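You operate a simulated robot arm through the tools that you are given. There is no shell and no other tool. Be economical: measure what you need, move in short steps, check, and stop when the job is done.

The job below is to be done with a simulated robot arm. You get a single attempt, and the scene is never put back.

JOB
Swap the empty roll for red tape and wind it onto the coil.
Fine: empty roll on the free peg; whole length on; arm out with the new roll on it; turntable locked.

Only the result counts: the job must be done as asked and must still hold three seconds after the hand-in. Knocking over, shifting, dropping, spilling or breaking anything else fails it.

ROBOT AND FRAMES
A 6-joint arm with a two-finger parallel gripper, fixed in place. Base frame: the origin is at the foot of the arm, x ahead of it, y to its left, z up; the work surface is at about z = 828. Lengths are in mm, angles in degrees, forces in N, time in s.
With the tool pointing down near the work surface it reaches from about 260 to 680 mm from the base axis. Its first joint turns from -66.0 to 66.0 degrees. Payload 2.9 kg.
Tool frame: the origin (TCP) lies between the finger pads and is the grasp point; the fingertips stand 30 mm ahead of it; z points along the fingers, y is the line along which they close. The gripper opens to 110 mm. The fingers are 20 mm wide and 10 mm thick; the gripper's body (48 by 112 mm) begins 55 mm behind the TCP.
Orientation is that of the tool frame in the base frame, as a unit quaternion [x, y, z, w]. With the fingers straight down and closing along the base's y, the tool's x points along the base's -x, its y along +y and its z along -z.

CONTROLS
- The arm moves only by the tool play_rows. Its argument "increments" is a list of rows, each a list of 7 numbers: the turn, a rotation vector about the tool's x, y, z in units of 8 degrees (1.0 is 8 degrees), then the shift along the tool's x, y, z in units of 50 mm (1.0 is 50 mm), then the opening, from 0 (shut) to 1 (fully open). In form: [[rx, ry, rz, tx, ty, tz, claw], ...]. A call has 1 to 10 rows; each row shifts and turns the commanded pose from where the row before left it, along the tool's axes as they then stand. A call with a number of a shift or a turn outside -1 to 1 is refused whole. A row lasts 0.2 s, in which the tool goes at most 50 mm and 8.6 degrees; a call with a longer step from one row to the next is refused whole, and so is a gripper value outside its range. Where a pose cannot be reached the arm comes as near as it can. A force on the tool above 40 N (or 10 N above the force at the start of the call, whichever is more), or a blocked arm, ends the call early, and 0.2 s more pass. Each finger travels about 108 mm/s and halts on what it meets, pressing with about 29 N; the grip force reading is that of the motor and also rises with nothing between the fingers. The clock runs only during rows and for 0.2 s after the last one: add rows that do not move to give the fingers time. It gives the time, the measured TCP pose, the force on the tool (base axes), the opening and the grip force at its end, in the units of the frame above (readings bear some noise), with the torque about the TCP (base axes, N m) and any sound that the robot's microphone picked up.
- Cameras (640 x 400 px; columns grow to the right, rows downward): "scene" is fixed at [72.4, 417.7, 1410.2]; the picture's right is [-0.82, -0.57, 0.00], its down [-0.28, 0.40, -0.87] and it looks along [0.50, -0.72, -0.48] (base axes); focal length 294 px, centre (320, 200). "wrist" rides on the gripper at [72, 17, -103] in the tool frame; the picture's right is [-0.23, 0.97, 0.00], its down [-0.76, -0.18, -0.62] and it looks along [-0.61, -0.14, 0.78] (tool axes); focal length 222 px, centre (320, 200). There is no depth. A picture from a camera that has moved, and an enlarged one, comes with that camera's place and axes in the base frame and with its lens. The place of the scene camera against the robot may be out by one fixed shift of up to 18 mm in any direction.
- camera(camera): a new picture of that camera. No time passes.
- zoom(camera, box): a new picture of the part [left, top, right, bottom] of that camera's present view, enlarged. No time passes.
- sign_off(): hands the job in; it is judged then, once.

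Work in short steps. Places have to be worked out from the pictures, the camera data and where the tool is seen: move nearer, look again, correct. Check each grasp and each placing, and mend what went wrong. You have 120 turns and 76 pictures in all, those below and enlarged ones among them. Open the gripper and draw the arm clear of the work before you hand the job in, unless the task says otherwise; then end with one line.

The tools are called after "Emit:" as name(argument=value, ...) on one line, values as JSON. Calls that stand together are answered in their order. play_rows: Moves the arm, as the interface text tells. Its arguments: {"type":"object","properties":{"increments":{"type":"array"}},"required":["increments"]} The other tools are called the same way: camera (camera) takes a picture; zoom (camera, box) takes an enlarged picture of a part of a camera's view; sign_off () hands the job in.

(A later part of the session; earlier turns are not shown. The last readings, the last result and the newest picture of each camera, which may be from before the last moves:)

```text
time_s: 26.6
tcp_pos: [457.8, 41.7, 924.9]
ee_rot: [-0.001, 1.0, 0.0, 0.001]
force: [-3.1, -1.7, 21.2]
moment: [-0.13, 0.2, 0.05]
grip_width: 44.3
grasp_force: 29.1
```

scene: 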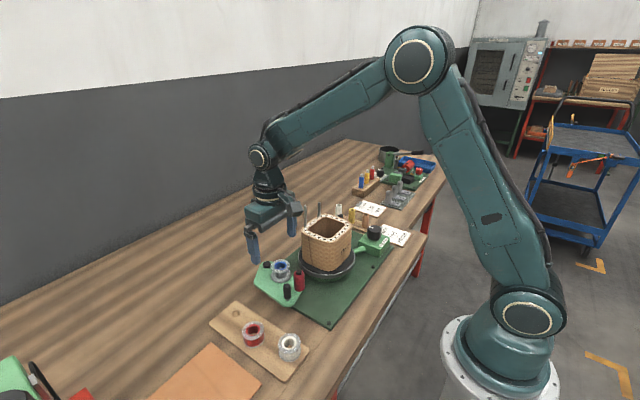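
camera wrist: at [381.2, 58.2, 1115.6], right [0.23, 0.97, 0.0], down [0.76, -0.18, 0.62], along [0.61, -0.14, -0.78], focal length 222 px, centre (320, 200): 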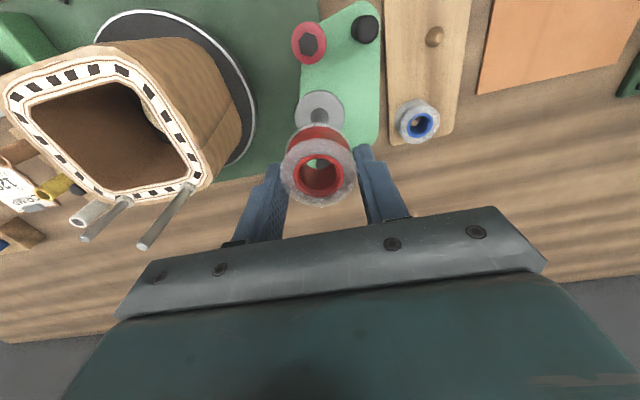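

Seated (21 N upward). I release, rise and look.

Emit:
play_rows(increments=[[0, 0, 0, 0, 0, 0, 0.55], [0, 0, 0, 0, 0, 0, 0.6], [0, 0, 0, 0, 0, -0.6, 0.6], [0, 0, 0, 0.4, 0.3, -0.7, 0.6], [0, 0, 0, 0.4, 0.3, 0, 0.6], [0, 0, 0, 0, 0, 0, 0.6]])

Emit:
camera(camera="wrist")

Emit:
zoom(camera="scene", box=[225, 190, 425, 320])

```text
time_s: 28.0
tcp_pos: [417.5, 68.5, 988.4]
ee_rot: [0.0, 1.0, 0.0, 0.0]
force: [0.0, 0.2, -0.2]
moment: [0.02, 0.04, 0.01]
grip_width: 66.0
grasp_force: 0.0
```

```text
32 pictures are left
camera wrist: at [344.9, 87.2, 1091.7], right [0.23, 0.97, 0.0], down [0.76, -0.18, 0.62], along [0.61, -0.14, -0.78], focal length 222 px, centre (320, 200)
```

wrist: 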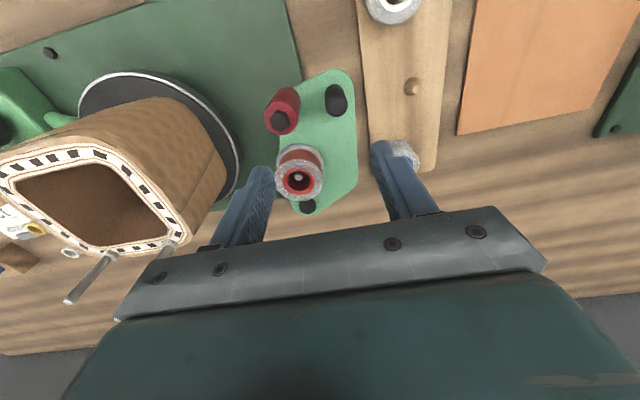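

```text
3.08 times, centred on (325, 255) of scene
camera zoom: at [72.4, 417.7, 1410.2], right [-0.82, -0.57, 0.0], down [-0.28, 0.4, -0.87], along [0.5, -0.72, -0.48], focal length 903 px, centre (305, 31)
```

zoom: 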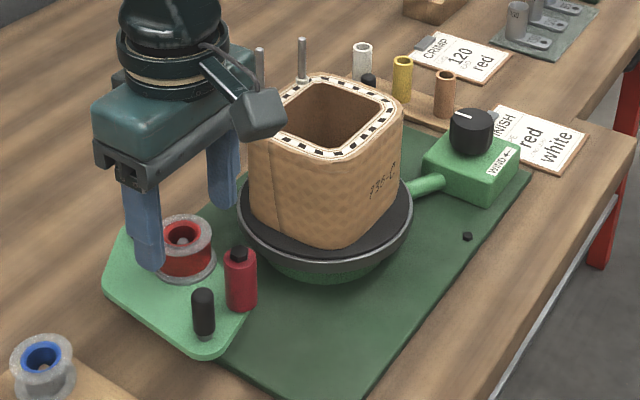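

Red is on the spindle. Triangulated: handle top (389.5, 88.7, 931), roller (388.6, 50, top 939), pivot (503, 35), coil top z≈962. I turn the wrist 90° so the fingers close along x around the handle, staying clear of the roller.

Emit:
play_rows(increments=[[0, 0, 0.9375, 0, 0, 0, 0.6], [0, 0, 0.9375, 0, 0, 0, 0.6], [0, 0, 0.9375, 0, 0, 0, 0.6], [0, 0, 0.9375, 0, 0, 0, 0.6], [0, 0, 0.9375, 0, 0, 0, 0.6], [0, 0, 0.9375, 0, 0, 0, 0.5], [0, 0, 0.9375, 0, 0, 0, 0.4], [0, 0, 0.9375, 0, 0, 0, 0.4], [0, 0, 0.9375, 0, 0, 0, 0.4], [0, 0, 0.9375, 0, 0, 0, 0.4]])

Emit:
play_rows(increments=[[0, 0, 0.9375, 0, 0, 0, 0.4], [0, 0, 0.9375, 0, 0, 0, 0.4], [0, 0, 0, 0.4, -0.56, 0.2, 0.4], [0, 0, 0, 0, 0, 0, 0.4]])

Emit:
camera(camera="wrist")

```text
time_s: 30.2
tcp_pos: [418.0, 70.9, 988.4]
ee_rot: [0.61, 0.792, 0.0, -0.001]
force: [0.8, -0.2, -0.3]
moment: [-0.04, -0.01, -0.01]
grip_width: 44.1
grasp_force: 0.0
```

```text
time_s: 31.2
tcp_pos: [387.2, 90.8, 979.9]
ee_rot: [0.707, 0.707, 0.0, 0.001]
force: [0.2, 1.2, -0.6]
moment: [0.0, -0.02, 0.0]
grip_width: 44.0
grasp_force: 0.1
```

```text
30 pictures are left
camera wrist: at [404.6, 163.3, 1082.8], right [0.97, -0.23, 0.0], down [-0.18, -0.76, 0.62], along [-0.14, -0.61, -0.78], focal length 222 px, centre (320, 200)
```

wrist: 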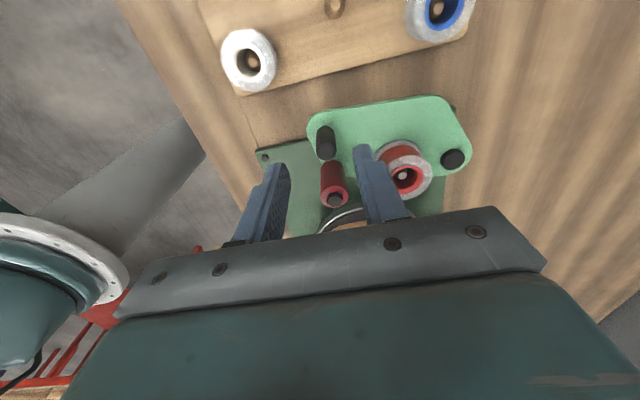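

Handle at about (391, 90). I shift +3.5 mm in x, descend to z≈924 and close on it.

Emit:
play_rows(increments=[[0, 0, 0, 0, 0.07, 0, 0.4], [0, 0, 0, 0, 0, 0.6, 0.4], [0, 0, 0, 0, 0, 0.5, 0.4], [0, 0, 0, 0, 0, 0, 0.4], [0, 0, 0, 0, 0, 0, 0.05], [0, 0, 0, 0, 0, 0, 0.05], [0, 0, 0, 0, 0, 0, 0.05]])

Emit:
camera(camera="wrist")

```text
time_s: 32.8
tcp_pos: [391.8, 91.8, 924.7]
ee_rot: [0.706, 0.708, -0.001, -0.001]
force: [-11.6, 1.2, -3.0]
moment: [0.03, -0.78, 0.02]
grip_width: 15.8
grasp_force: 44.6
```

```text
29 pictures are left
camera wrist: at [409.1, 164.2, 1028.5], right [0.97, -0.23, 0.0], down [-0.18, -0.76, 0.62], along [-0.14, -0.61, -0.78], focal length 222 px, centre (320, 200)
```

wrist: 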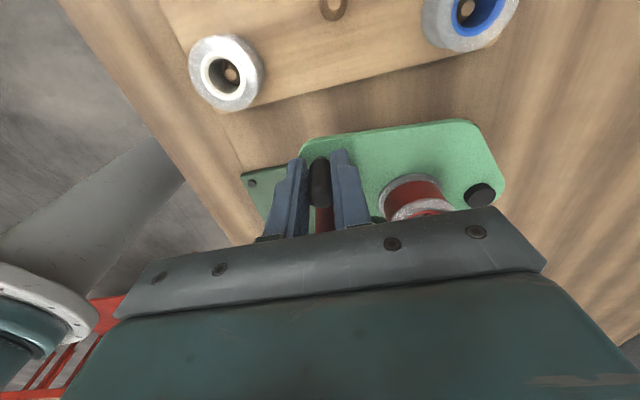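

Handle gripped (15.8 mm). I swing the arm inward (counter-clockwise) along the arc about the pivot, checking force.

Emit:
play_rows(increments=[[0, 0, 0, -0.184, -0.078, 0, 0.05], [0, 0, 0, -0.206, -0.072, 0, 0.05], [0, 0, 0, -0.21, -0.056, 0, 0.05], [0, 0, 0, 0, 0, 0, 0.05]])

```text
time_s: 33.8
tcp_pos: [382.3, 60.5, 924.7]
ee_rot: [0.707, 0.707, 0.0, 0.0]
force: [-20.1, 2.9, 25.9]
moment: [0.7, 0.05, -0.03]
grip_width: 15.3
grasp_force: 45.2
```

The arm moves, but there's 26 N upward and −20 N in x. I look.

Emit:
zoom(camera="scene", box=[235, 210, 365, 310])

```text
4.00 times, centred on (300, 260) of scene
camera zoom: at [71.6, 417.7, 1410.2], right [-0.82, -0.57, 0.0], down [-0.28, 0.4, -0.87], along [0.5, -0.72, -0.48], focal length 1174 px, centre (400, -40)
```

zoom: 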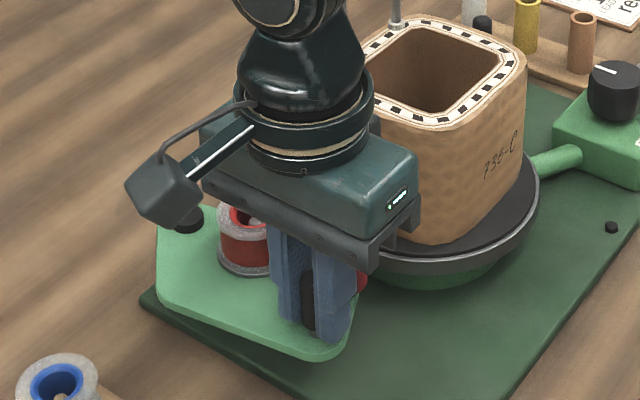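

The arm follows. I ease the load (up 2 mm, −x 2 mm) while continuing the swing.

Emit:
play_rows(increments=[[0, 0, 0, 0, -0.03, -0.04, 0.05], [0, 0, 0, -0.21, -0.05, 0, 0.05], [0, 0, 0, 0, 0, 0, 0.05]])

```text
time_s: 34.6
tcp_pos: [381.2, 49.9, 925.1]
ee_rot: [0.708, 0.706, 0.001, 0.002]
force: [20.3, -0.5, -29.9]
moment: [-0.67, 0.41, 0.33]
grip_width: 15.4
grasp_force: 45.0
```

Overcorrected; I take back half and go on.

Emit:
play_rows(increments=[[0, 0, 0, 0, 0.02, 0.02, 0.05], [0, 0, 0, -0.21, -0.02, 0, 0.05], [0, 0, 0, 0, 0, 0, 0.05]])

```text
time_s: 35.4
tcp_pos: [378.9, 41.7, 924.1]
ee_rot: [0.707, 0.707, 0.002, 0.001]
force: [18.9, 0.5, 0.2]
moment: [-0.17, 0.78, 0.38]
grip_width: 15.9
grasp_force: 44.9
```

Emit:
play_rows(increments=[[0, 0, 0, -0.2, 0.03, 0, 0.05], [0, 0, 0, -0.1, 0.005, 0, 0.05], [0, 0, 0, 0, 0, 0, 0.05]])

Emit:
zoom(camera="scene", box=[235, 210, 365, 310])

```text
time_s: 36.2
tcp_pos: [380.7, 25.4, 925.2]
ee_rot: [0.707, 0.707, 0.001, 0.001]
force: [5.8, 0.8, 25.6]
moment: [0.29, 0.75, 0.14]
grip_width: 15.6
grasp_force: 45.3
```

```text
4.00 times, centred on (300, 260) of scene
camera zoom: at [72.3, 417.6, 1410.2], right [-0.82, -0.57, 0.0], down [-0.28, 0.4, -0.87], along [0.5, -0.72, -0.48], focal length 1174 px, centre (400, -40)
```

zoom: 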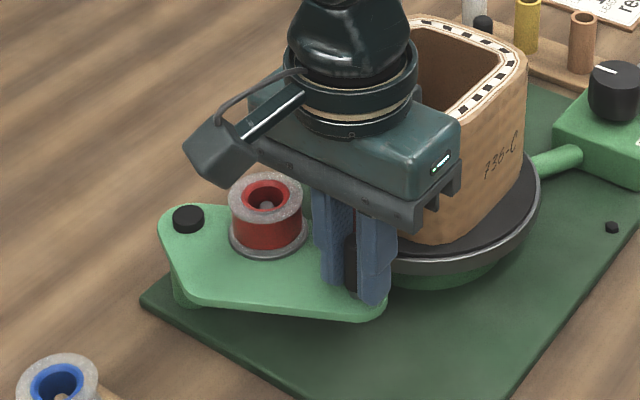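

Swinging well. The gripper body is clear of the coil so far; I continue in small steps till the roller meets the coil.

Emit:
play_rows(increments=[[0, 0, 0, -0.12, 0.015, -0.015, 0.05], [0, 0, 0, -0.12, 0.02, 0, 0.05], [0, 0, 0, 0, 0, 0, 0.05]])

```text
time_s: 37.0
tcp_pos: [383.1, 12.2, 923.9]
ee_rot: [0.707, 0.707, 0.0, 0.0]
force: [14.7, 1.2, 4.1]
moment: [-0.15, 0.63, 0.11]
grip_width: 15.5
grasp_force: 45.0
```

Emit:
play_rows(increments=[[0, 0, 0, -0.12, 0.04, 0, 0.05], [0, 0, 0, -0.12, 0.035, 0, 0.05], [0, 0, 0, 0, 0, 0, 0.05]])

Emit:
camera(camera="wrist")

Emit:
zoom(camera="scene", box=[235, 210, 365, 310])

```text
time_s: 37.8
tcp_pos: [385.9, 0.8, 925.5]
ee_rot: [0.706, 0.708, 0.002, 0.0]
force: [14.0, 13.6, 1.7]
moment: [0.76, -0.01, 0.04]
grip_width: 15.3
grasp_force: 45.1
```

```text
26 pictures are left
camera wrist: at [402.2, 73.1, 1028.4], right [0.97, -0.22, 0.0], down [-0.18, -0.76, 0.62], along [-0.14, -0.61, -0.78], focal length 222 px, centre (320, 200)
```

wrist: 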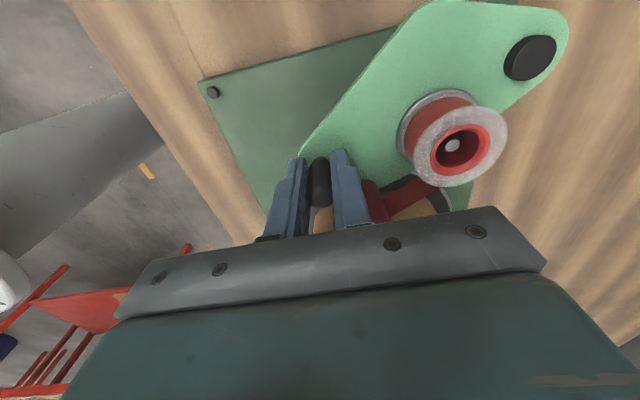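

```text
4.00 times, centred on (300, 260) of scene
camera zoom: at [72.7, 418.0, 1410.0], right [-0.82, -0.57, 0.0], down [-0.28, 0.4, -0.87], along [0.5, -0.72, -0.48], focal length 1174 px, centre (400, -40)
```

zoom: 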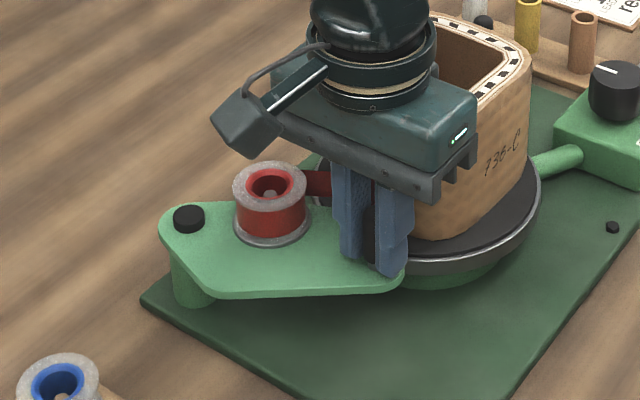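

A red tape strip now runs from the roll past the roller to the coil, and there's a 13.6 N contact. The arm is in. I release the handle, rise, and look.

Emit:
play_rows(increments=[[0, 0, 0, 0, 0, 0, 0.3], [0, 0, 0, 0, 0, 0, 0.35], [0, 0, 0, 0, 0, -0.6, 0.35], [0, 0, 0, 0, 0, -0.9, 0.35], [0, 0, 0, 0, 0, -0.9, 0.35], [0, 0, 0, 0, 0, 0, 0.35]])

Emit:
camera(camera="wrist")

```text
time_s: 39.2
tcp_pos: [384.2, 3.4, 1047.0]
ee_rot: [0.707, 0.707, 0.0, 0.0]
force: [-0.1, 0.7, -0.1]
moment: [-0.02, 0.0, 0.0]
grip_width: 38.5
grasp_force: 0.0
```

```text
24 pictures are left
camera wrist: at [401.4, 75.2, 1150.6], right [0.97, -0.23, 0.0], down [-0.18, -0.76, 0.62], along [-0.14, -0.61, -0.78], focal length 222 px, centre (320, 200)
```

wrist: 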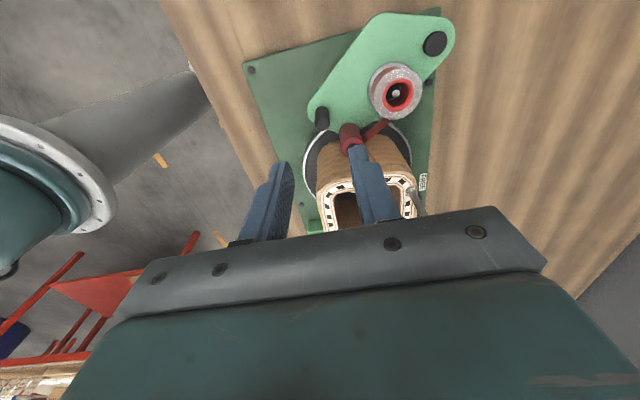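

The arm stays in with the tape on. Next is the lock lever, about (475, −265) with its pivot near (479, −208). I travel high over the leads (tops ≈1010) and look.

Emit:
play_rows(increments=[[0, 0, 0, 0, 0, -0.95, 0.35], [0, 0, 0, -0.81, 0.344, 0, 0.35], [0, 0, 0, -0.81, 0.344, 0, 0.35], [0, 0, 0, -0.81, 0.344, 0, 0.35], [0, 0, 0, -0.81, 0.344, 0, 0.35], [0, 0, 0, -0.81, 0.344, 0, 0.35], [0, 0, 0, 0, 0, 0.95, 0.35], [0, 0, 0, 0, 0, 0.95, 0.35], [0, 0, 0, 0, 0, 0, 0.35]])

Emit:
camera(camera="wrist")

```text
time_s: 41.2
tcp_pos: [470.5, -200.3, 1000.9]
ee_rot: [0.707, 0.707, -0.001, -0.001]
force: [0.6, 0.3, -0.2]
moment: [0.0, -0.01, -0.01]
grip_width: 38.5
grasp_force: 0.0
```

```text
23 pictures are left
camera wrist: at [487.3, -128.9, 1105.2], right [0.97, -0.23, 0.0], down [-0.18, -0.76, 0.62], along [-0.14, -0.61, -0.78], focal length 222 px, centre (320, 200)
```

wrist: 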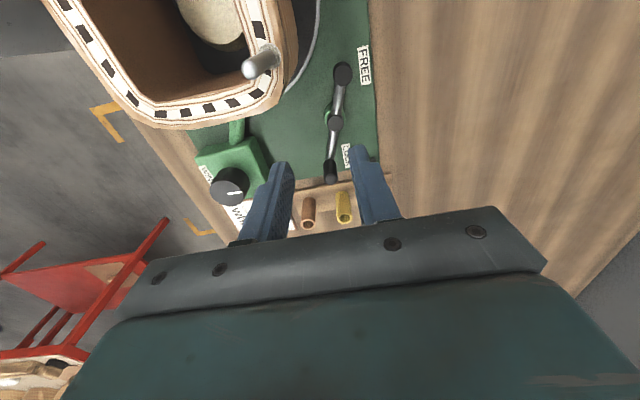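

The lever has more parts than I thought; zooming in.

Emit:
zoom(camera="wrist", box=[285, 40, 405, 200])

Emit:
zoom(camera="scene", box=[290, 180, 420, 270])

```text
2.50 times, centred on (345, 120) of wrist
camera zoom: at [487.3, -128.9, 1105.2], right [0.97, -0.23, 0.0], down [-0.18, -0.76, 0.62], along [-0.14, -0.61, -0.78], focal length 555 px, centre (258, 400)
```

zoom: 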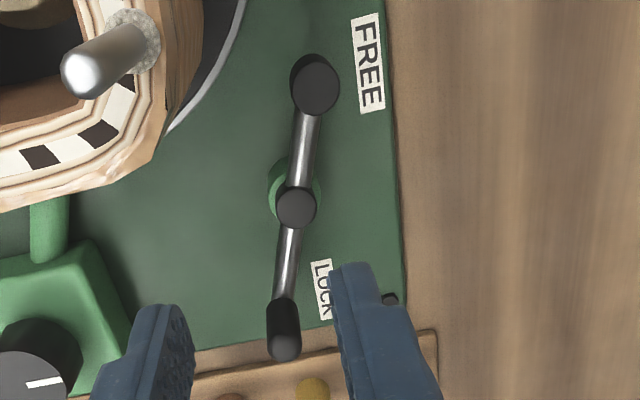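

```text
4.44 times, centred on (355, 225) of scene
camera zoom: at [72.4, 417.7, 1410.2], right [-0.82, -0.57, 0.0], down [-0.28, 0.4, -0.87], along [0.5, -0.72, -0.48], focal length 1305 px, centre (164, 89)
```

zoom: 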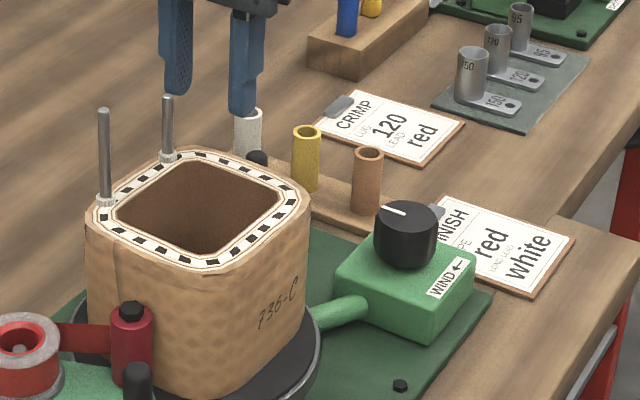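

Lever: grip at about (468, −264, z 856–898) at the LOCK end, hub (484, −216), counterweight at the FREE end. I go over the grip and verify before descending.

Emit:
play_rows(increments=[[0, 0, 0, -0.64, -0.025, 0, 0.35], [0, 0, 0, -0.64, -0.025, 0, 0.35], [0, 0, 0, 0, 0, 0.6, 0.35], [0, 0, 0, 0, 0, 0.6, 0.35], [0, 0, 0, 0, 0, 0, 0.35]])

Emit:
camera(camera="wrist")

```text
time_s: 42.4
tcp_pos: [468.3, -263.5, 937.4]
ee_rot: [0.708, 0.707, 0.0, 0.0]
force: [0.1, 0.0, 0.2]
moment: [-0.04, -0.03, 0.02]
grip_width: 38.3
grasp_force: 0.1
```

```text
20 pictures are left
camera wrist: at [484.9, -189.4, 1041.2], right [0.97, -0.23, 0.0], down [-0.18, -0.76, 0.62], along [-0.14, -0.61, -0.78], focal length 222 px, centre (320, 200)
```

wrist: 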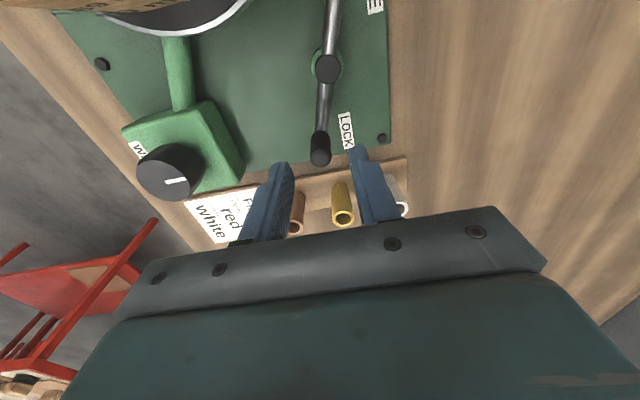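

Grip top at (467, −267, 892). I shift 3.5 mm −y, descend and close on it.

Emit:
play_rows(increments=[[0, 0, 0, -0.07, 0, 0, 0.35], [0, 0, 0, 0, 0, 0.5, 0.35], [0, 0, 0, 0, 0, 0.42, 0.35], [0, 0, 0, 0, 0, 0, 0.05], [0, 0, 0, 0, 0, 0, 0.05], [0, 0, 0, 0, 0, 0, 0.05]])

```text
time_s: 43.8
tcp_pos: [469.9, -268.2, 890.4]
ee_rot: [0.707, 0.707, 0.0, 0.0]
force: [1.3, 1.9, -0.3]
moment: [-0.08, 0.46, -0.02]
grip_width: 15.6
grasp_force: 45.4
```

Gripped. I swing it counter-clockwise (toward +x) about the hub at (484, −214), first 16°.

Emit:
play_rows(increments=[[0, 0, 0, -0.03, 0.154, 0, 0.05], [0, 0, 0, -0.01, 0.156, 0, 0.05], [0, 0, 0, 0, 0, 0, 0.05]])

```text
time_s: 44.6
tcp_pos: [483.5, -272.0, 890.4]
ee_rot: [0.708, 0.706, -0.001, -0.001]
force: [-9.5, -7.7, -8.7]
moment: [0.53, -0.28, 0.45]
grip_width: 15.3
grasp_force: 45.4
```

It turns. I continue.

Emit:
play_rows(increments=[[0, 0, 0, 0.005, 0.156, 0, 0.05], [0, 0, 0, 0.03, 0.152, 0, 0.05], [0, 0, 0, 0.05, 0.148, 0, 0.05], [0, 0, 0, 0, 0, 0, 0.05]])

```text
time_s: 45.6
tcp_pos: [508.7, -265.7, 891.3]
ee_rot: [0.707, 0.707, 0.001, -0.001]
force: [-9.2, 0.7, -2.8]
moment: [0.14, -0.14, 0.51]
grip_width: 15.6
grasp_force: 44.9
```

Emit:
play_rows(increments=[[0, 0, 0, 0.074, 0.138, 0, 0.05], [0, 0, 0, 0.092, 0.126, 0, 0.05], [0, 0, 0, 0.108, 0.112, 0, 0.05], [0, 0, 0, 0.124, 0.096, 0, 0.05], [0, 0, 0, 0, 0, 0, 0.05]])

```text
time_s: 46.1
tcp_pos: [511.0, -265.0, 890.9]
ee_rot: [0.712, 0.702, -0.004, -0.004]
force: [-13.3, 2.7, 4.4]
moment: [-0.44, -1.37, 0.12]
grip_width: 15.3
grasp_force: 44.4
stopped in row 2: the force on the tool passed its limit at 48 N (the readings are from after the stop); the commanded pose is now the measured one
```

It stopped near −64°, about 42° of travel. I look.

Emit:
zoom(camera="wrist", box=[200, 0, 440, 200])

```text
2.00 times, centred on (320, 100) of wrist
camera zoom: at [529.9, -193.2, 994.8], right [0.97, -0.24, -0.01], down [-0.18, -0.76, 0.62], along [-0.16, -0.6, -0.78], focal length 444 px, centre (320, 400)
```

zoom: 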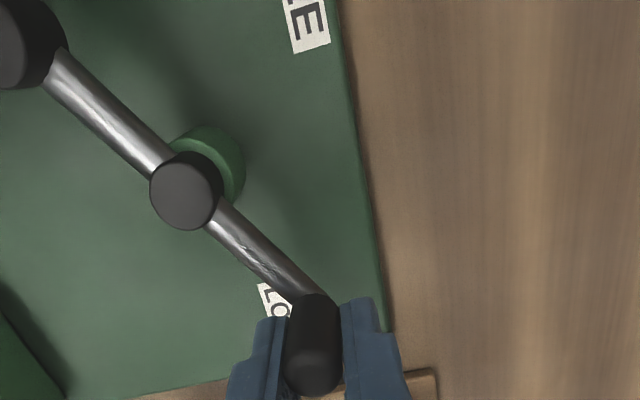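

The fat black end now sits near the turntable rim, so it may be a brake pad. I release, rise and look at it from above.

Emit:
play_rows(increments=[[0, 0, 0, 0, 0, 0, 0.3], [0, 0, 0, 0, 0, 0, 0.35], [0, 0, 0, 0, 0, -0.6, 0.35], [0, 0, 0, 0.3, 0, -0.9, 0.35], [0, 0, 0, 0.6, 0, -0.7, 0.35], [0, 0, 0, 0, 0, 0, 0.35]])

Emit:
zoom(camera="wrist", box=[160, 0, 440, 200])

```text
time_s: 47.5
tcp_pos: [512.7, -220.2, 1003.8]
ee_rot: [0.712, 0.702, -0.003, -0.004]
force: [0.5, 0.4, 0.0]
moment: [-0.03, 0.04, -0.01]
grip_width: 38.7
grasp_force: 0.1
```

```text
2.00 times, centred on (300, 100) of wrist
camera zoom: at [530.6, -148.6, 1107.1], right [0.97, -0.24, -0.01], down [-0.18, -0.76, 0.62], along [-0.16, -0.6, -0.78], focal length 444 px, centre (360, 400)
```

zoom: 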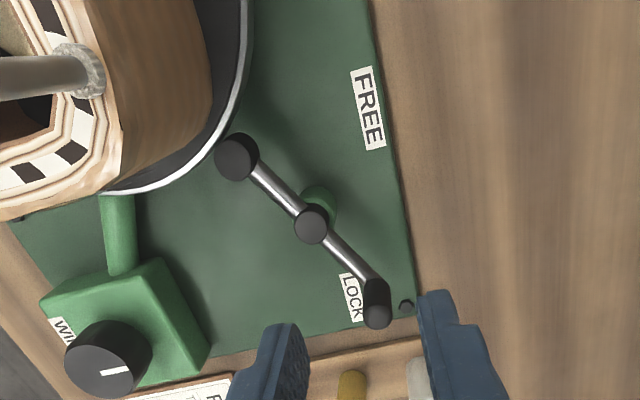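

The pad visibly touches the turntable rim, so this position is locked and the initial one was free. I re-grip and turn it back clockwise to free.

Emit:
play_rows(increments=[[0, 0, 0, -0.44, -0.02, 0.4, 0.35], [0, 0, 0, -0.44, 0, 0.8, 0.35], [0, 0, 0, 0, 0, 0.7, 0.35], [0, 0, 0, 0, 0, 0.35, 0.35], [0, 0, 0, 0, 0, 0, 0.05], [0, 0, 0, 0, 0, 0, 0.05], [0, 0, 0, 0, 0, 0, 0.05]])

Emit:
play_rows(increments=[[0, 0, 0, -0.05, -0.15, 0, 0.05], [0, 0, 0, -0.04, -0.152, 0, 0.05], [0, 0, 0, -0.015, -0.156, 0, 0.05], [0, 0, 0, 0.005, -0.156, 0, 0.05], [0, 0, 0, 0, 0, 0, 0.05]])

```text
time_s: 49.1
tcp_pos: [510.1, -261.8, 889.0]
ee_rot: [0.712, 0.702, -0.004, -0.006]
force: [-13.8, -4.7, 2.7]
moment: [0.04, 0.46, 0.63]
grip_width: 16.9
grasp_force: 45.2
```

```text
time_s: 50.3
tcp_pos: [480.7, -266.6, 890.0]
ee_rot: [0.711, 0.703, -0.004, -0.003]
force: [5.6, 0.8, -6.9]
moment: [-1.01, -1.87, -0.26]
grip_width: 15.4
grasp_force: 45.3
```

Emit:
play_rows(increments=[[0, 0, 0, 0.0, -0.13, 0, 0.05], [0, 0, 0, 0.02, -0.13, 0, 0.05], [0, 0, 0, 0.04, -0.12, 0, 0.05], [0, 0, 0, 0, 0, 0, 0.05]])

```text
time_s: 51.1
tcp_pos: [469.8, -266.4, 890.5]
ee_rot: [0.711, 0.704, 0.0, 0.003]
force: [11.2, -4.0, -9.2]
moment: [0.29, 0.71, 0.0]
grip_width: 16.0
grasp_force: 45.4
stopped in row 3: the force on the tool passed its limit at 48 N (the readings are from after the stop); the commanded pose is now the measured one
```

The lever is at its other end stop, i.e. back in the starting position, pad off. I release and go to the knob, about (362, −242), for a look.

Emit:
play_rows(increments=[[0, 0, 0, 0, 0, 0, 0.3], [0, 0, 0, 0, 0, 0, 0.35], [0, 0, 0, 0, 0, -0.7, 0.4], [0, 0, 0, 0, 0, -0.9, 0.5], [0, 0, 0, 0, 0, -0.5, 0.7], [0, 0, 0, 0.16, -0.72, 0, 0.7], [0, 0, 0, 0.16, -0.72, 0, 0.7], [0, 0, 0, 0.16, -0.72, 0, 0.7], [0, 0, 0, 0, 0, 0, 0.7]])

Emit:
camera(camera="wrist")

```text
time_s: 53.1
tcp_pos: [356.6, -241.0, 994.8]
ee_rot: [0.71, 0.704, -0.002, 0.002]
force: [0.9, 0.4, 1.0]
moment: [-0.01, -0.03, 0.04]
grip_width: 76.7
grasp_force: 0.0
```

```text
17 pictures are left
camera wrist: at [373.8, -168.9, 1098.7], right [0.97, -0.24, 0.0], down [-0.19, -0.76, 0.63], along [-0.15, -0.61, -0.78], focal length 222 px, centre (320, 200)
```

wrist: 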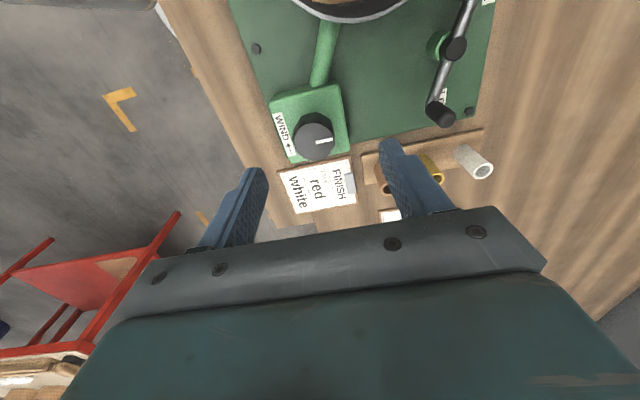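

Knob at about (351.5, −250), top z≈900, Ø≈35. I close in for a check.

Emit:
play_rows(increments=[[0, 0, 0, -0.18, -0.1, 0.5, 0.6], [0, 0, 0, 0, 0, 0.7, 0.6], [0, 0, 0, 0, 0, 0, 0.6]])

Emit:
camera(camera="wrist")

```text
time_s: 53.9
tcp_pos: [354.5, -252.1, 936.2]
ee_rot: [0.71, 0.704, -0.001, 0.002]
force: [0.6, 0.0, 0.3]
moment: [-0.02, 0.0, -0.02]
grip_width: 66.1
grasp_force: 0.0
```

```text
16 pictures are left
camera wrist: at [371.5, -178.3, 1039.6], right [0.97, -0.24, 0.0], down [-0.19, -0.76, 0.63], along [-0.15, -0.61, -0.78], focal length 222 px, centre (320, 200)
```

wrist: 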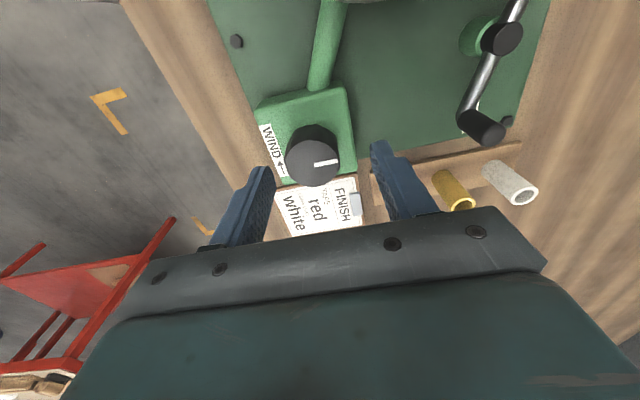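

Knob centre at (350.5, −247), top ≈912, so the box top is ≈889. I centre, descend to z≈923 and grip.

Emit:
play_rows(increments=[[0, 0, 0, 0.09, -0.08, 0, 0.55], [0, 0, 0, 0, 0, 0.27, 0.5], [0, 0, 0, 0, 0, 0, 0.2], [0, 0, 0, 0, 0, 0, 0.2], [0, 0, 0, 0, 0, 0, 0.2]])

```text
time_s: 55.1
tcp_pos: [348.0, -246.9, 922.0]
ee_rot: [0.712, 0.703, -0.003, 0.0]
force: [-26.8, 2.2, 13.5]
moment: [-0.78, 0.59, -0.26]
grip_width: 39.4
grasp_force: 45.0
```

Gripped at 39.4 mm with some side load. I ease −1.5 mm in x and 1 mm up, then turn clockwise 30° (the WIND arrow's direction) and read torque and sound.

Emit:
play_rows(increments=[[0, 0, 0, 0, -0.03, -0.02, 0.2], [0, 0, 0, 0, 0, 0, 0.2]])

Emit:
play_rows(increments=[[0, 0, 0.9, 0, 0, 0, 0.2], [0, 0, 0.9, 0, 0, 0, 0.2], [0, 0, 0.9, 0, 0, 0, 0.2], [0, 0, 0.9, 0, 0, 0, 0.2], [0, 0, 0, 0, 0, 0, 0.2]])

Emit:
zoom(camera="scene", box=[240, 190, 440, 310])

```text
time_s: 55.7
tcp_pos: [347.9, -246.6, 920.3]
ee_rot: [0.711, 0.703, -0.003, 0.001]
force: [-17.5, -8.3, -10.9]
moment: [0.78, 0.58, -0.2]
grip_width: 39.5
grasp_force: 45.3
```

```text
time_s: 56.9
tcp_pos: [352.7, -246.4, 922.9]
ee_rot: [0.863, 0.505, 0.001, 0.004]
force: [10.7, -15.8, -34.5]
moment: [-0.2, -0.14, 0.15]
grip_width: 39.6
grasp_force: 45.0
```

```text
3.20 times, centred on (340, 250) of scene
camera zoom: at [73.1, 417.0, 1410.3], right [-0.82, -0.57, 0.0], down [-0.28, 0.4, -0.87], along [0.5, -0.72, -0.49], focal length 940 px, centre (256, 40)
```

zoom: 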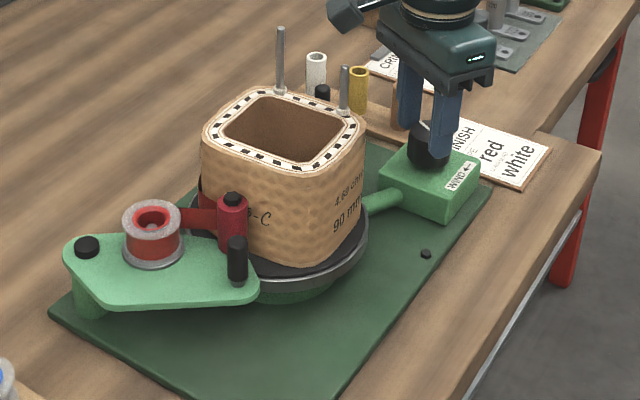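

The coil turned with the knob and the tape is feeding. I keep turning clockwise, watching the actual orientation for the wrist limit.

Emit:
play_rows(increments=[[0, 0, 0.9, 0, 0, 0.02, 0.2], [0, 0, 0.9, 0, 0, 0, 0.2], [0, 0, 0.9, 0, 0, 0, 0.2], [0, 0, 0.9, 0, 0, 0, 0.2], [0, 0, 0.9, 0, 0, 0, 0.2], [0, 0, 0, 0, 0, 0, 0.2]])

```text
time_s: 58.3
tcp_pos: [355.1, -250.4, 923.1]
ee_rot: [0.977, 0.212, 0.007, 0.011]
force: [28.9, -27.3, -3.9]
moment: [-0.64, -0.32, 0.34]
grip_width: 39.6
grasp_force: 44.6
```

From three grip readings the knob's true centre is (348, −254); my TCP was off-centre. I open and recentre.

Emit:
play_rows(increments=[[0, 0, 0, 0, 0, 0, 0.5], [0, 0, 0, 0, 0, 0, 0.5], [0, 0, 0, 0, 0, 0, 0.5]])

```text
time_s: 59.1
tcp_pos: [348.4, -244.8, 920.2]
ee_rot: [0.977, 0.214, 0.0, 0.001]
force: [0.1, -2.1, -2.5]
moment: [0.04, 0.0, 0.02]
grip_width: 55.5
grasp_force: 1.1
```

Emit:
play_rows(increments=[[0, 0, 0, -0.084, 0.164, -0.02, 0.5], [0, 0, 0, 0, 0, 0, 0.5], [0, 0, 0, 0, 0, 0, 0.2], [0, 0, 0, 0, 0, 0, 0.2], [0, 0, 0, 0, 0, 0, 0.2]])

Emit:
play_rows(increments=[[0, 0, 0.9, 0, 0, 0, 0.2], [0, 0, 0.9, 0, 0, 0, 0.2], [0, 0, 0.9, 0, 0, 0, 0.2], [0, 0, 0.9, 0, 0, 0, 0.2], [0, 0, 0.9, 0, 0, 0, 0.2], [0, 0, 0, 0, 0, 0, 0.2]])

```text
time_s: 60.3
tcp_pos: [348.3, -255.7, 922.1]
ee_rot: [0.977, 0.215, 0.0, 0.001]
force: [-6.7, 9.8, 3.5]
moment: [0.69, 0.08, 0.24]
grip_width: 39.7
grasp_force: 45.0
```

```text
time_s: 61.7
tcp_pos: [348.4, -256.0, 920.9]
ee_rot: [0.995, -0.1, 0.0, 0.002]
force: [-9.2, 8.1, -4.1]
moment: [0.47, 0.74, 0.04]
grip_width: 39.7
grasp_force: 45.2
```

Centred now and turning easily. I keep going.

Emit:
play_rows(increments=[[0, 0, 0.95, 0, 0, 0, 0.2], [0, 0, 0.95, 0, 0, 0, 0.2], [0, 0, 0.95, 0, 0, 0, 0.2], [0, 0, 0.95, 0, 0, 0, 0.2], [0, 0, 0.95, 0, 0, 0, 0.2], [0, 0, 0.95, 0, 0, 0, 0.2], [0, 0, 0, 0, 0, 0, 0.2]])

Emit:
zoom(camera="scene", box=[240, 190, 440, 310])

```text
time_s: 62.4
tcp_pos: [348.3, -255.5, 920.8]
ee_rot: [0.969, -0.246, 0.003, -0.007]
force: [4.4, 3.6, 0.4]
moment: [0.13, 0.02, 0.06]
grip_width: 39.6
grasp_force: 44.9
out of reach, approached as far as the arm can: row 3
stopped in row 3: the force on the tool passed its limit at 65 N (the readings are from after the stop); the commanded pose is now the measured one
```

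```text
3.20 times, centred on (340, 250) of scene
camera zoom: at [72.5, 417.8, 1410.1], right [-0.82, -0.57, 0.0], down [-0.28, 0.4, -0.87], along [0.5, -0.72, -0.48], focal length 940 px, centre (256, 40)
```

zoom: 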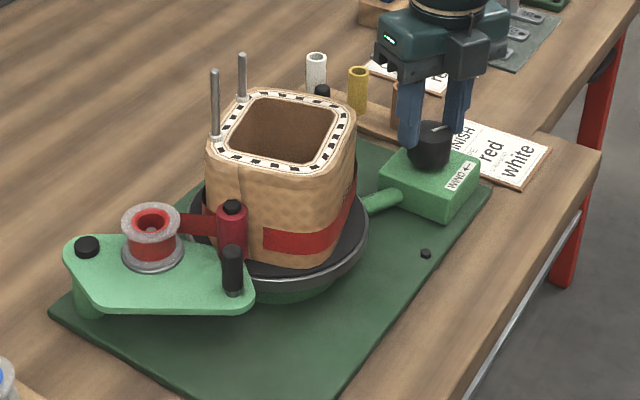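

Red tape is going on. The wrist reached its clockwise limit (yaw ≈207°), so I open and rewind it counter-clockwise around the knob for another stroke.

Emit:
play_rows(increments=[[0, 0, 0, 0, 0, 0, 0.6], [0, 0, 0, 0, 0, 0, 0.6], [0, 0, -1, 0, 0, 0, 0.6], [0, 0, -1, 0, 0, 0, 0.6], [0, 0, -1, 0, 0, 0, 0.6], [0, 0, -1, 0, 0, 0, 0.6], [0, 0, -1, 0, 0, 0, 0.6], [0, 0, -1, 0, 0, 0, 0.6], [0, 0, -1, 0, 0, 0, 0.6], [0, 0, -1, 0, 0, 0, 0.6]])

Emit:
play_rows(increments=[[0, 0, -1, 0, 0, 0, 0.6], [0, 0, -1, 0, 0, 0, 0.6], [0, 0, -1, 0, 0, 0, 0.6], [0, 0, -1, 0, 0, 0, 0.6], [0, 0, -1, 0, 0, 0, 0.6], [0, 0, -1, 0, 0, 0, 0.6], [0, 0, -1, 0, 0, 0, 0.6], [0, 0, -1, 0, 0, 0, 0.6], [0, 0, -1, 0, 0, 0, 0.6], [0, 0, -1, 0, 0, 0, 0.6]])

Emit:
play_rows(increments=[[0, 0, -1, 0, 0, 0, 0.6], [0, 0, -1, 0, 0, 0, 0.6], [0, 0, -1, 0, 0, 0, 0.6], [0, 0, -1, 0, 0, 0, 0.6], [0, 0, -1, 0, 0, 0, 0.6], [0, 0, -1, 0, 0, 0, 0.6], [0, 0, -1, 0, 0, 0, 0.6], [0, 0, -1, 0, 0, 0, 0.6], [0, 0, -1, 0, 0, 0, 0.6], [0, 0, -1, 0, 0, 0, 0.6]])

```text
time_s: 64.6
tcp_pos: [346.9, -255.2, 921.2]
ee_rot: [0.952, 0.306, 0.007, -0.004]
force: [0.0, 0.2, 0.2]
moment: [0.0, -0.04, 0.0]
grip_width: 65.8
grasp_force: 0.2
```

```text
time_s: 66.8
tcp_pos: [348.1, -256.2, 920.8]
ee_rot: [0.533, 0.846, 0.008, 0.001]
force: [-0.9, -0.6, 0.1]
moment: [0.02, 0.02, 0.0]
grip_width: 66.1
grasp_force: 0.1
```

```text
time_s: 69.0
tcp_pos: [349.0, -255.4, 920.0]
ee_rot: [-0.136, 0.991, 0.005, 0.006]
force: [0.4, 0.4, -0.7]
moment: [0.03, -0.01, 0.0]
grip_width: 65.8
grasp_force: 0.0
```

Emit:
play_rows(increments=[[0, 0, -1, 0, 0, 0, 0.6], [0, 0, -1, 0, 0, 0, 0.6], [0, 0, -1, 0, 0, 0, 0.6], [0, 0, -1, 0, 0, 0, 0.6], [0, 0, -1, 0, 0, 0, 0.6], [0, 0, -1, 0, 0, 0, 0.6], [0, 0, -1, 0, 0, 0, 0.6], [0, 0, -1, 0, 0, 0, 0.6], [0, 0, -1, 0, 0, 0, 0.6], [0, 0, -1, 0, 0, 0, 0.6]])

Emit:
play_rows(increments=[[0, 0, -1, 0, 0, 0, 0.6], [0, 0, -1, 0, 0, 0, 0.6], [0, 0, -1, 0, 0, 0, 0.6], [0, 0, 0, 0, 0, 0, 0.2], [0, 0, 0, 0, 0, 0, 0.2], [0, 0, 0, 0, 0, 0, 0.2]])

```text
time_s: 71.2
tcp_pos: [347.7, -256.6, 921.8]
ee_rot: [0.741, -0.672, 0.0, -0.008]
force: [0.1, 0.0, 0.0]
moment: [0.0, 0.0, -0.03]
grip_width: 66.0
grasp_force: 0.0
```

```text
time_s: 72.6
tcp_pos: [348.9, -256.4, 922.4]
ee_rot: [0.864, -0.503, 0.002, -0.008]
force: [11.4, 6.1, -4.4]
moment: [-0.07, -0.29, 0.01]
grip_width: 40.0
grasp_force: 44.6
```

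Gripped at yaw −120°. I wind on with long clockwise strokes.

Emit:
play_rows(increments=[[0, 0, 0.95, 0, 0, 0, 0.2], [0, 0, 0.95, 0, 0, 0, 0.2], [0, 0, 0.95, 0, 0, 0, 0.2], [0, 0, 0.95, 0, 0, 0, 0.2], [0, 0, 0.95, 0, 0, 0, 0.2], [0, 0, 0.95, 0, 0, 0, 0.2], [0, 0, 0.95, 0, 0, 0, 0.2], [0, 0, 0.95, 0, 0, 0, 0.2], [0, 0, 0.95, 0, 0, 0, 0.2], [0, 0, 0.95, 0, 0, 0, 0.2]])

Emit:
zoom(camera="scene", box=[240, 190, 440, 310])

```text
time_s: 74.8
tcp_pos: [345.6, -257.2, 920.7]
ee_rot: [-0.368, 0.93, 0.006, 0.004]
force: [-16.1, -1.2, -13.7]
moment: [0.03, -0.5, -0.08]
grip_width: 39.4
grasp_force: 45.1
```

```text
3.20 times, centred on (340, 250) of scene
camera zoom: at [72.1, 417.5, 1410.2], right [-0.82, -0.57, 0.0], down [-0.28, 0.4, -0.87], along [0.5, -0.72, -0.48], focal length 940 px, centre (256, 40)
```

zoom: 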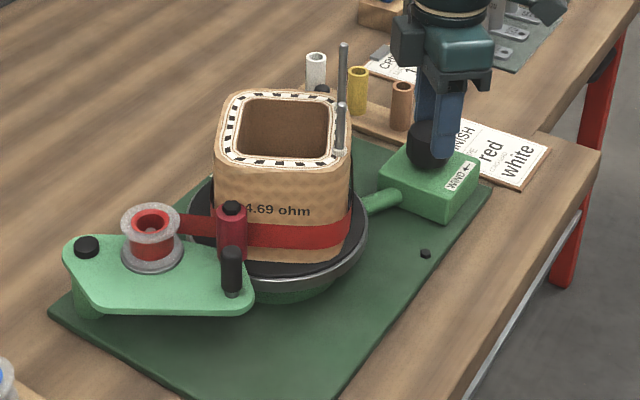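

Winding well with tape remaining. Continuing.

Emit:
play_rows(increments=[[0, 0, 0.95, 0, 0, 0, 0.2], [0, 0, 0.95, 0, 0, 0, 0.2], [0, 0, 0.95, 0, 0, 0, 0.2], [0, 0, 0.95, 0, 0, 0, 0.2], [0, 0, 0.95, 0, 0, 0, 0.2], [0, 0, 0.95, 0, 0, 0, 0.2], [0, 0, 0.95, 0, 0, 0, 0.2], [0, 0, 0.95, 0, 0, 0, 0.2], [0, 0, 0.95, 0, 0, 0, 0.2], [0, 0, 0.95, 0, 0, 0, 0.2]])

Emit:
play_rows(increments=[[0, 0, 0.95, 0, 0, 0, 0.2], [0, 0, 0.95, 0, 0, 0, 0.2], [0, 0, 0.95, 0, 0, 0, 0.2], [0, 0, 0.95, 0, 0, 0, 0.2], [0, 0, 0.95, 0, 0, 0, 0.2], [0, 0, 0.95, 0, 0, 0, 0.2], [0, 0, 0.95, 0, 0, 0, 0.2], [0, 0, 0.95, 0, 0, 0, 0.2], [0, 0, 0.95, 0, 0, 0, 0.2], [0, 0, 0.95, 0, 0, 0, 0.2]])

Emit:
zoom(camera="scene", box=[240, 190, 440, 310])

```text
time_s: 77.0
tcp_pos: [346.9, -255.2, 920.9]
ee_rot: [0.282, 0.96, 0.009, 0.002]
force: [-9.7, 7.6, -20.4]
moment: [-0.05, 0.53, 0.07]
grip_width: 39.4
grasp_force: 44.9
```

```text
time_s: 79.2
tcp_pos: [347.4, -256.1, 920.0]
ee_rot: [0.812, 0.584, 0.007, -0.002]
force: [4.3, 21.9, -12.8]
moment: [0.1, 0.37, -0.11]
grip_width: 39.5
grasp_force: 44.8
```

```text
3.20 times, centred on (340, 250) of scene
camera zoom: at [72.7, 418.1, 1410.0], right [-0.82, -0.57, 0.0], down [-0.28, 0.4, -0.87], along [0.5, -0.72, -0.48], focal length 940 px, centre (256, 40)
```

zoom: 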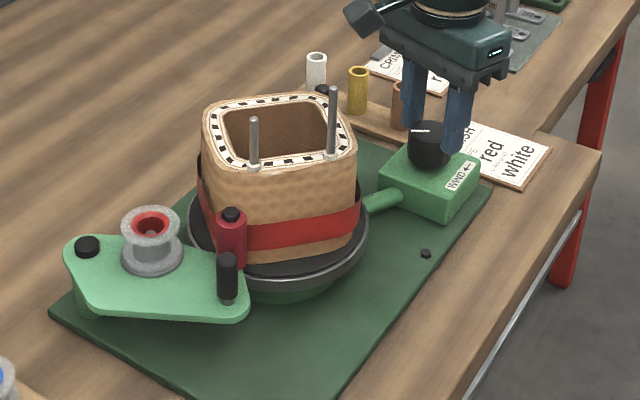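

The roll is now empty. I check the tail of the tape near the roller.

Emit:
zoom(camera="scene", box=[275, 215, 365, 290])

```text
5.33 times, centred on (320, 252) of scene
camera zoom: at [72.7, 418.1, 1410.0], right [-0.82, -0.57, 0.0], down [-0.28, 0.4, -0.87], along [0.5, -0.72, -0.48], focal length 1566 px, centre (320, -80)
```

zoom: 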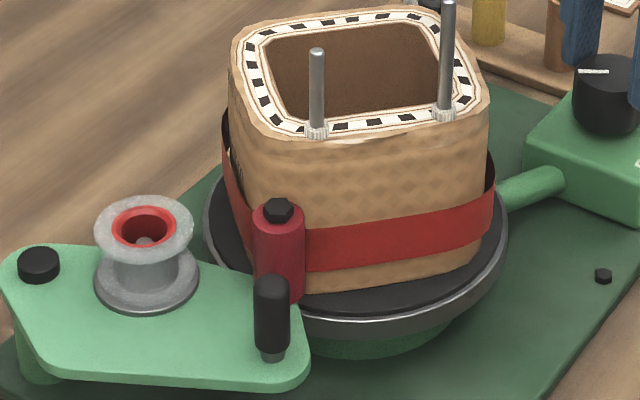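

The tape is all off the roll. I add a 38° smoothing turn so the tail passes the roller, then release and rise.

Emit:
play_rows(increments=[[0, 0, 0.95, 0, 0, 0, 0.2], [0, 0, 0.95, 0, 0, 0, 0.2], [0, 0, 0.95, 0, 0, 0, 0.2], [0, 0, 0.95, 0, 0, 0, 0.2], [0, 0, 0.95, 0, 0, 0, 0.2], [0, 0, 0, 0, 0, 0, 0.2]])

Emit:
play_rows(increments=[[0, 0, 0, 0, 0, 0, 0.6], [0, 0, 0, 0, 0, 0, 0.6], [0, 0, 0, 0, 0, -0.8, 0.6], [0, 0, 0, 0, 0, -0.8, 0.6], [0, 0, -1, 0, 0, 0, 0.35], [0, 0, -1, 0, 0, 0, 0.35], [0, 0, -1, 0, 0, 0, 0.35], [0, 0, -1, 0, 0, 0, 0.35], [0, 0, -1, 0, 0, 0, 0.35], [0, 0, -1, 0, 0, 0, 0.35]])

Emit:
zoom(camera="scene", box=[240, 190, 440, 310])

```text
time_s: 80.6
tcp_pos: [346.6, -255.2, 920.7]
ee_rot: [0.958, 0.287, 0.007, -0.004]
force: [0.9, 12.9, -15.0]
moment: [0.7, -0.81, -0.16]
grip_width: 39.6
grasp_force: 45.7
```

```text
time_s: 82.8
tcp_pos: [347.0, -255.4, 1002.9]
ee_rot: [0.757, 0.653, 0.008, 0.0]
force: [0.6, 0.1, -0.3]
moment: [-0.01, 0.03, 0.0]
grip_width: 38.6
grasp_force: 0.1
```

```text
3.20 times, centred on (340, 250) of scene
camera zoom: at [72.4, 417.7, 1410.2], right [-0.82, -0.57, 0.0], down [-0.28, 0.4, -0.87], along [0.5, -0.72, -0.48], focal length 940 px, centre (256, 40)
```

zoom: 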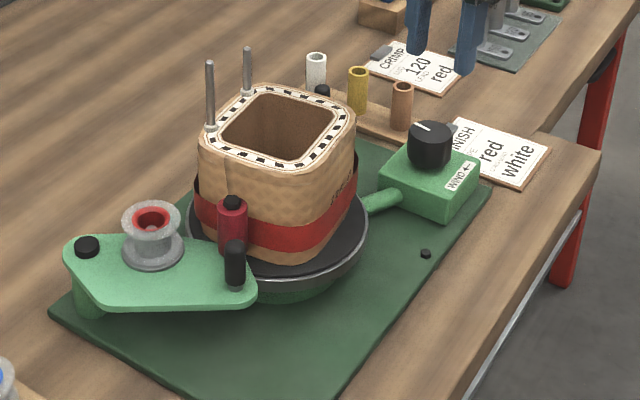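

All the tape is on. Next I lock: back to the lever grip at (469, −267).

Emit:
play_rows(increments=[[0, 0, -1, 0, 0, 0, 0.35], [0, 0, 0, -0.08, 0.82, 0, 0.35], [0, 0, 0, -0.08, 0.82, 0, 0.35], [0, 0, 0, -0.08, 0.8, 0, 0.35], [0, 0, 0, 0, 0, 0.6, 0.35], [0, 0, 0, 0, 0, 0.6, 0.35], [0, 0, 0, 0, 0, 0, 0.35]])

Emit:
camera(camera="wrist")

```text
time_s: 84.4
tcp_pos: [472.6, -269.6, 942.6]
ee_rot: [0.711, 0.703, 0.007, 0.001]
force: [-0.1, 0.4, -0.1]
moment: [-0.04, 0.0, -0.02]
grip_width: 38.8
grasp_force: 0.0
```

```text
9 pictures are left
camera wrist: at [488.3, -199.1, 1046.7], right [0.97, -0.24, 0.01], down [-0.19, -0.77, 0.61], along [-0.14, -0.6, -0.79], focal length 222 px, centre (320, 200)
```

wrist: 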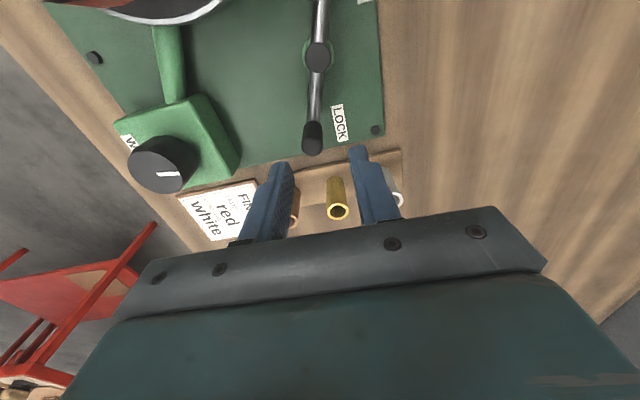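

Grip still at (468, −267). I correct, descend and close.

Emit:
play_rows(increments=[[0, 0, 0, 0.05, -0.07, 0, 0.35], [0, 0, 0, 0, 0, 0.55, 0.35], [0, 0, 0, 0, 0, 0.48, 0.35], [0, 0, 0, 0, 0, 0, 0.05], [0, 0, 0, 0, 0, 0, 0.05], [0, 0, 0, 0, 0, 0, 0.05]])

Emit:
play_rows(increments=[[0, 0, 0, -0.03, 0.154, 0, 0.05], [0, 0, 0, -0.01, 0.156, 0, 0.05], [0, 0, 0, 0.005, 0.156, 0, 0.05], [0, 0, 0, 0.03, 0.152, 0, 0.05], [0, 0, 0, 0, 0, 0, 0.05]])

```text
time_s: 85.8
tcp_pos: [469.0, -265.6, 890.9]
ee_rot: [0.709, 0.705, 0.009, 0.004]
force: [32.3, -1.6, -7.6]
moment: [-0.6, 1.31, -0.21]
grip_width: 15.9
grasp_force: 44.9
```

```text
time_s: 87.0
tcp_pos: [496.4, -268.3, 890.1]
ee_rot: [0.712, 0.703, 0.007, 0.0]
force: [-2.6, -7.1, 1.3]
moment: [-0.4, 1.46, 0.18]
grip_width: 15.8
grasp_force: 45.1
```

Turning well; I continue until the brake stop.

Emit:
play_rows(increments=[[0, 0, 0, 0.04, 0.15, 0, 0.05], [0, 0, 0, 0.055, 0.146, 0, 0.05], [0, 0, 0, 0.06, 0.12, 0, 0.05], [0, 0, 0, 0.06, 0.1, 0, 0.05], [0, 0, 0, 0, 0, 0, 0.05]])

```text
time_s: 87.8
tcp_pos: [510.2, -265.0, 891.7]
ee_rot: [0.715, 0.699, 0.003, -0.007]
force: [-8.1, -4.2, 6.0]
moment: [0.27, 0.6, 0.46]
grip_width: 16.3
grasp_force: 45.4
stopped in row 4: the force on the tool passed its limit at 47 N (the readings are from after the stop); the commanded pose is now the measured one
```

At the stop. I release, rise, and check that the pad is on the rim.

Emit:
play_rows(increments=[[0, 0, 0, 0, 0, 0, 0.3], [0, 0, 0, 0, 0, 0, 0.35], [0, 0, 0, 0, 0, -0.6, 0.35], [0, 0, 0, 0.3, 0, -0.9, 0.35], [0, 0, 0, 0.6, 0, -0.7, 0.35], [0, 0, 0, 0, 0, 0, 0.35]])

Emit:
zoom(camera="wrist", box=[160, 0, 440, 200])

```text
time_s: 89.2
tcp_pos: [514.3, -221.3, 1003.1]
ee_rot: [0.715, 0.699, 0.003, -0.006]
force: [0.3, -0.4, 0.7]
moment: [-0.01, 0.02, 0.02]
grip_width: 38.7
grasp_force: 0.1
```

```text
2.00 times, centred on (300, 100) of wrist
camera zoom: at [532.1, -150.8, 1107.6], right [0.97, -0.25, -0.01], down [-0.19, -0.77, 0.61], along [-0.16, -0.59, -0.79], focal length 444 px, centre (360, 400)
```

zoom: 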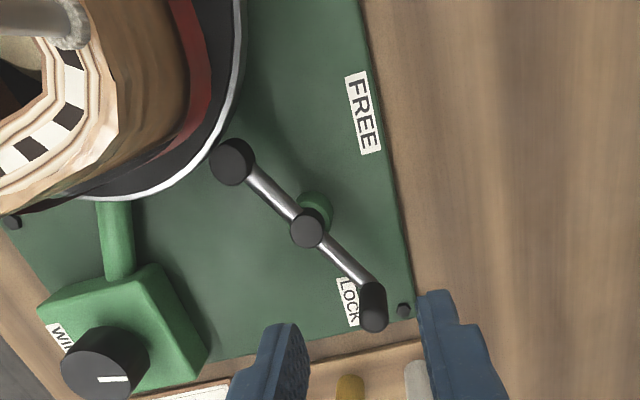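

Pad is on the rim: locked. Now I go high over the coil back to the arm handle, about (386, 1).

Emit:
play_rows(increments=[[0, 0, 0, 0, 0, -0.95, 0.35], [0, 0, 0, 0, 0, -0.95, 0.35], [0, 0, 0, 0.747, -0.427, 0, 0.35], [0, 0, 0, 0.747, -0.427, 0, 0.35], [0, 0, 0, 0.747, -0.427, 0, 0.35], [0, 0, 0, 0.747, -0.427, 0, 0.35], [0, 0, 0, 0.747, -0.427, 0, 0.35], [0, 0, 0, 0.747, -0.427, 0, 0.35], [0, 0, 0, 0, 0, 0.9, 0.35], [0, 0, 0, 0, 0, 0.9, 0.35]])

Emit:
camera(camera="wrist")

```text
time_s: 91.5
tcp_pos: [392.9, 6.4, 1008.5]
ee_rot: [0.715, 0.699, 0.004, -0.006]
force: [-0.4, -0.2, -0.3]
moment: [-0.02, 0.01, -0.02]
grip_width: 38.4
grasp_force: 0.1
```

```text
7 pictures are left
camera wrist: at [411.9, 77.8, 1113.4], right [0.97, -0.25, -0.01], down [-0.19, -0.77, 0.61], along [-0.16, -0.59, -0.79], focal length 222 px, centre (320, 200)
```

wrist: 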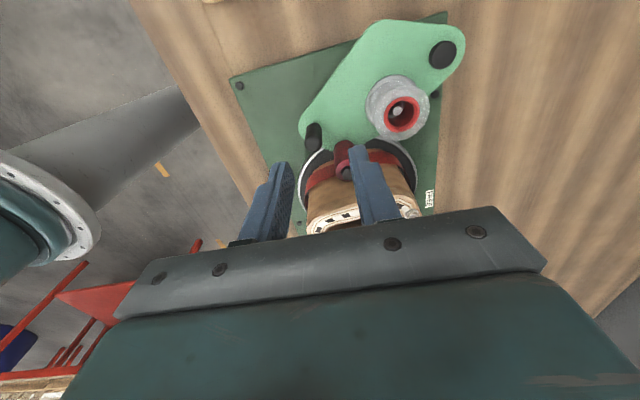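

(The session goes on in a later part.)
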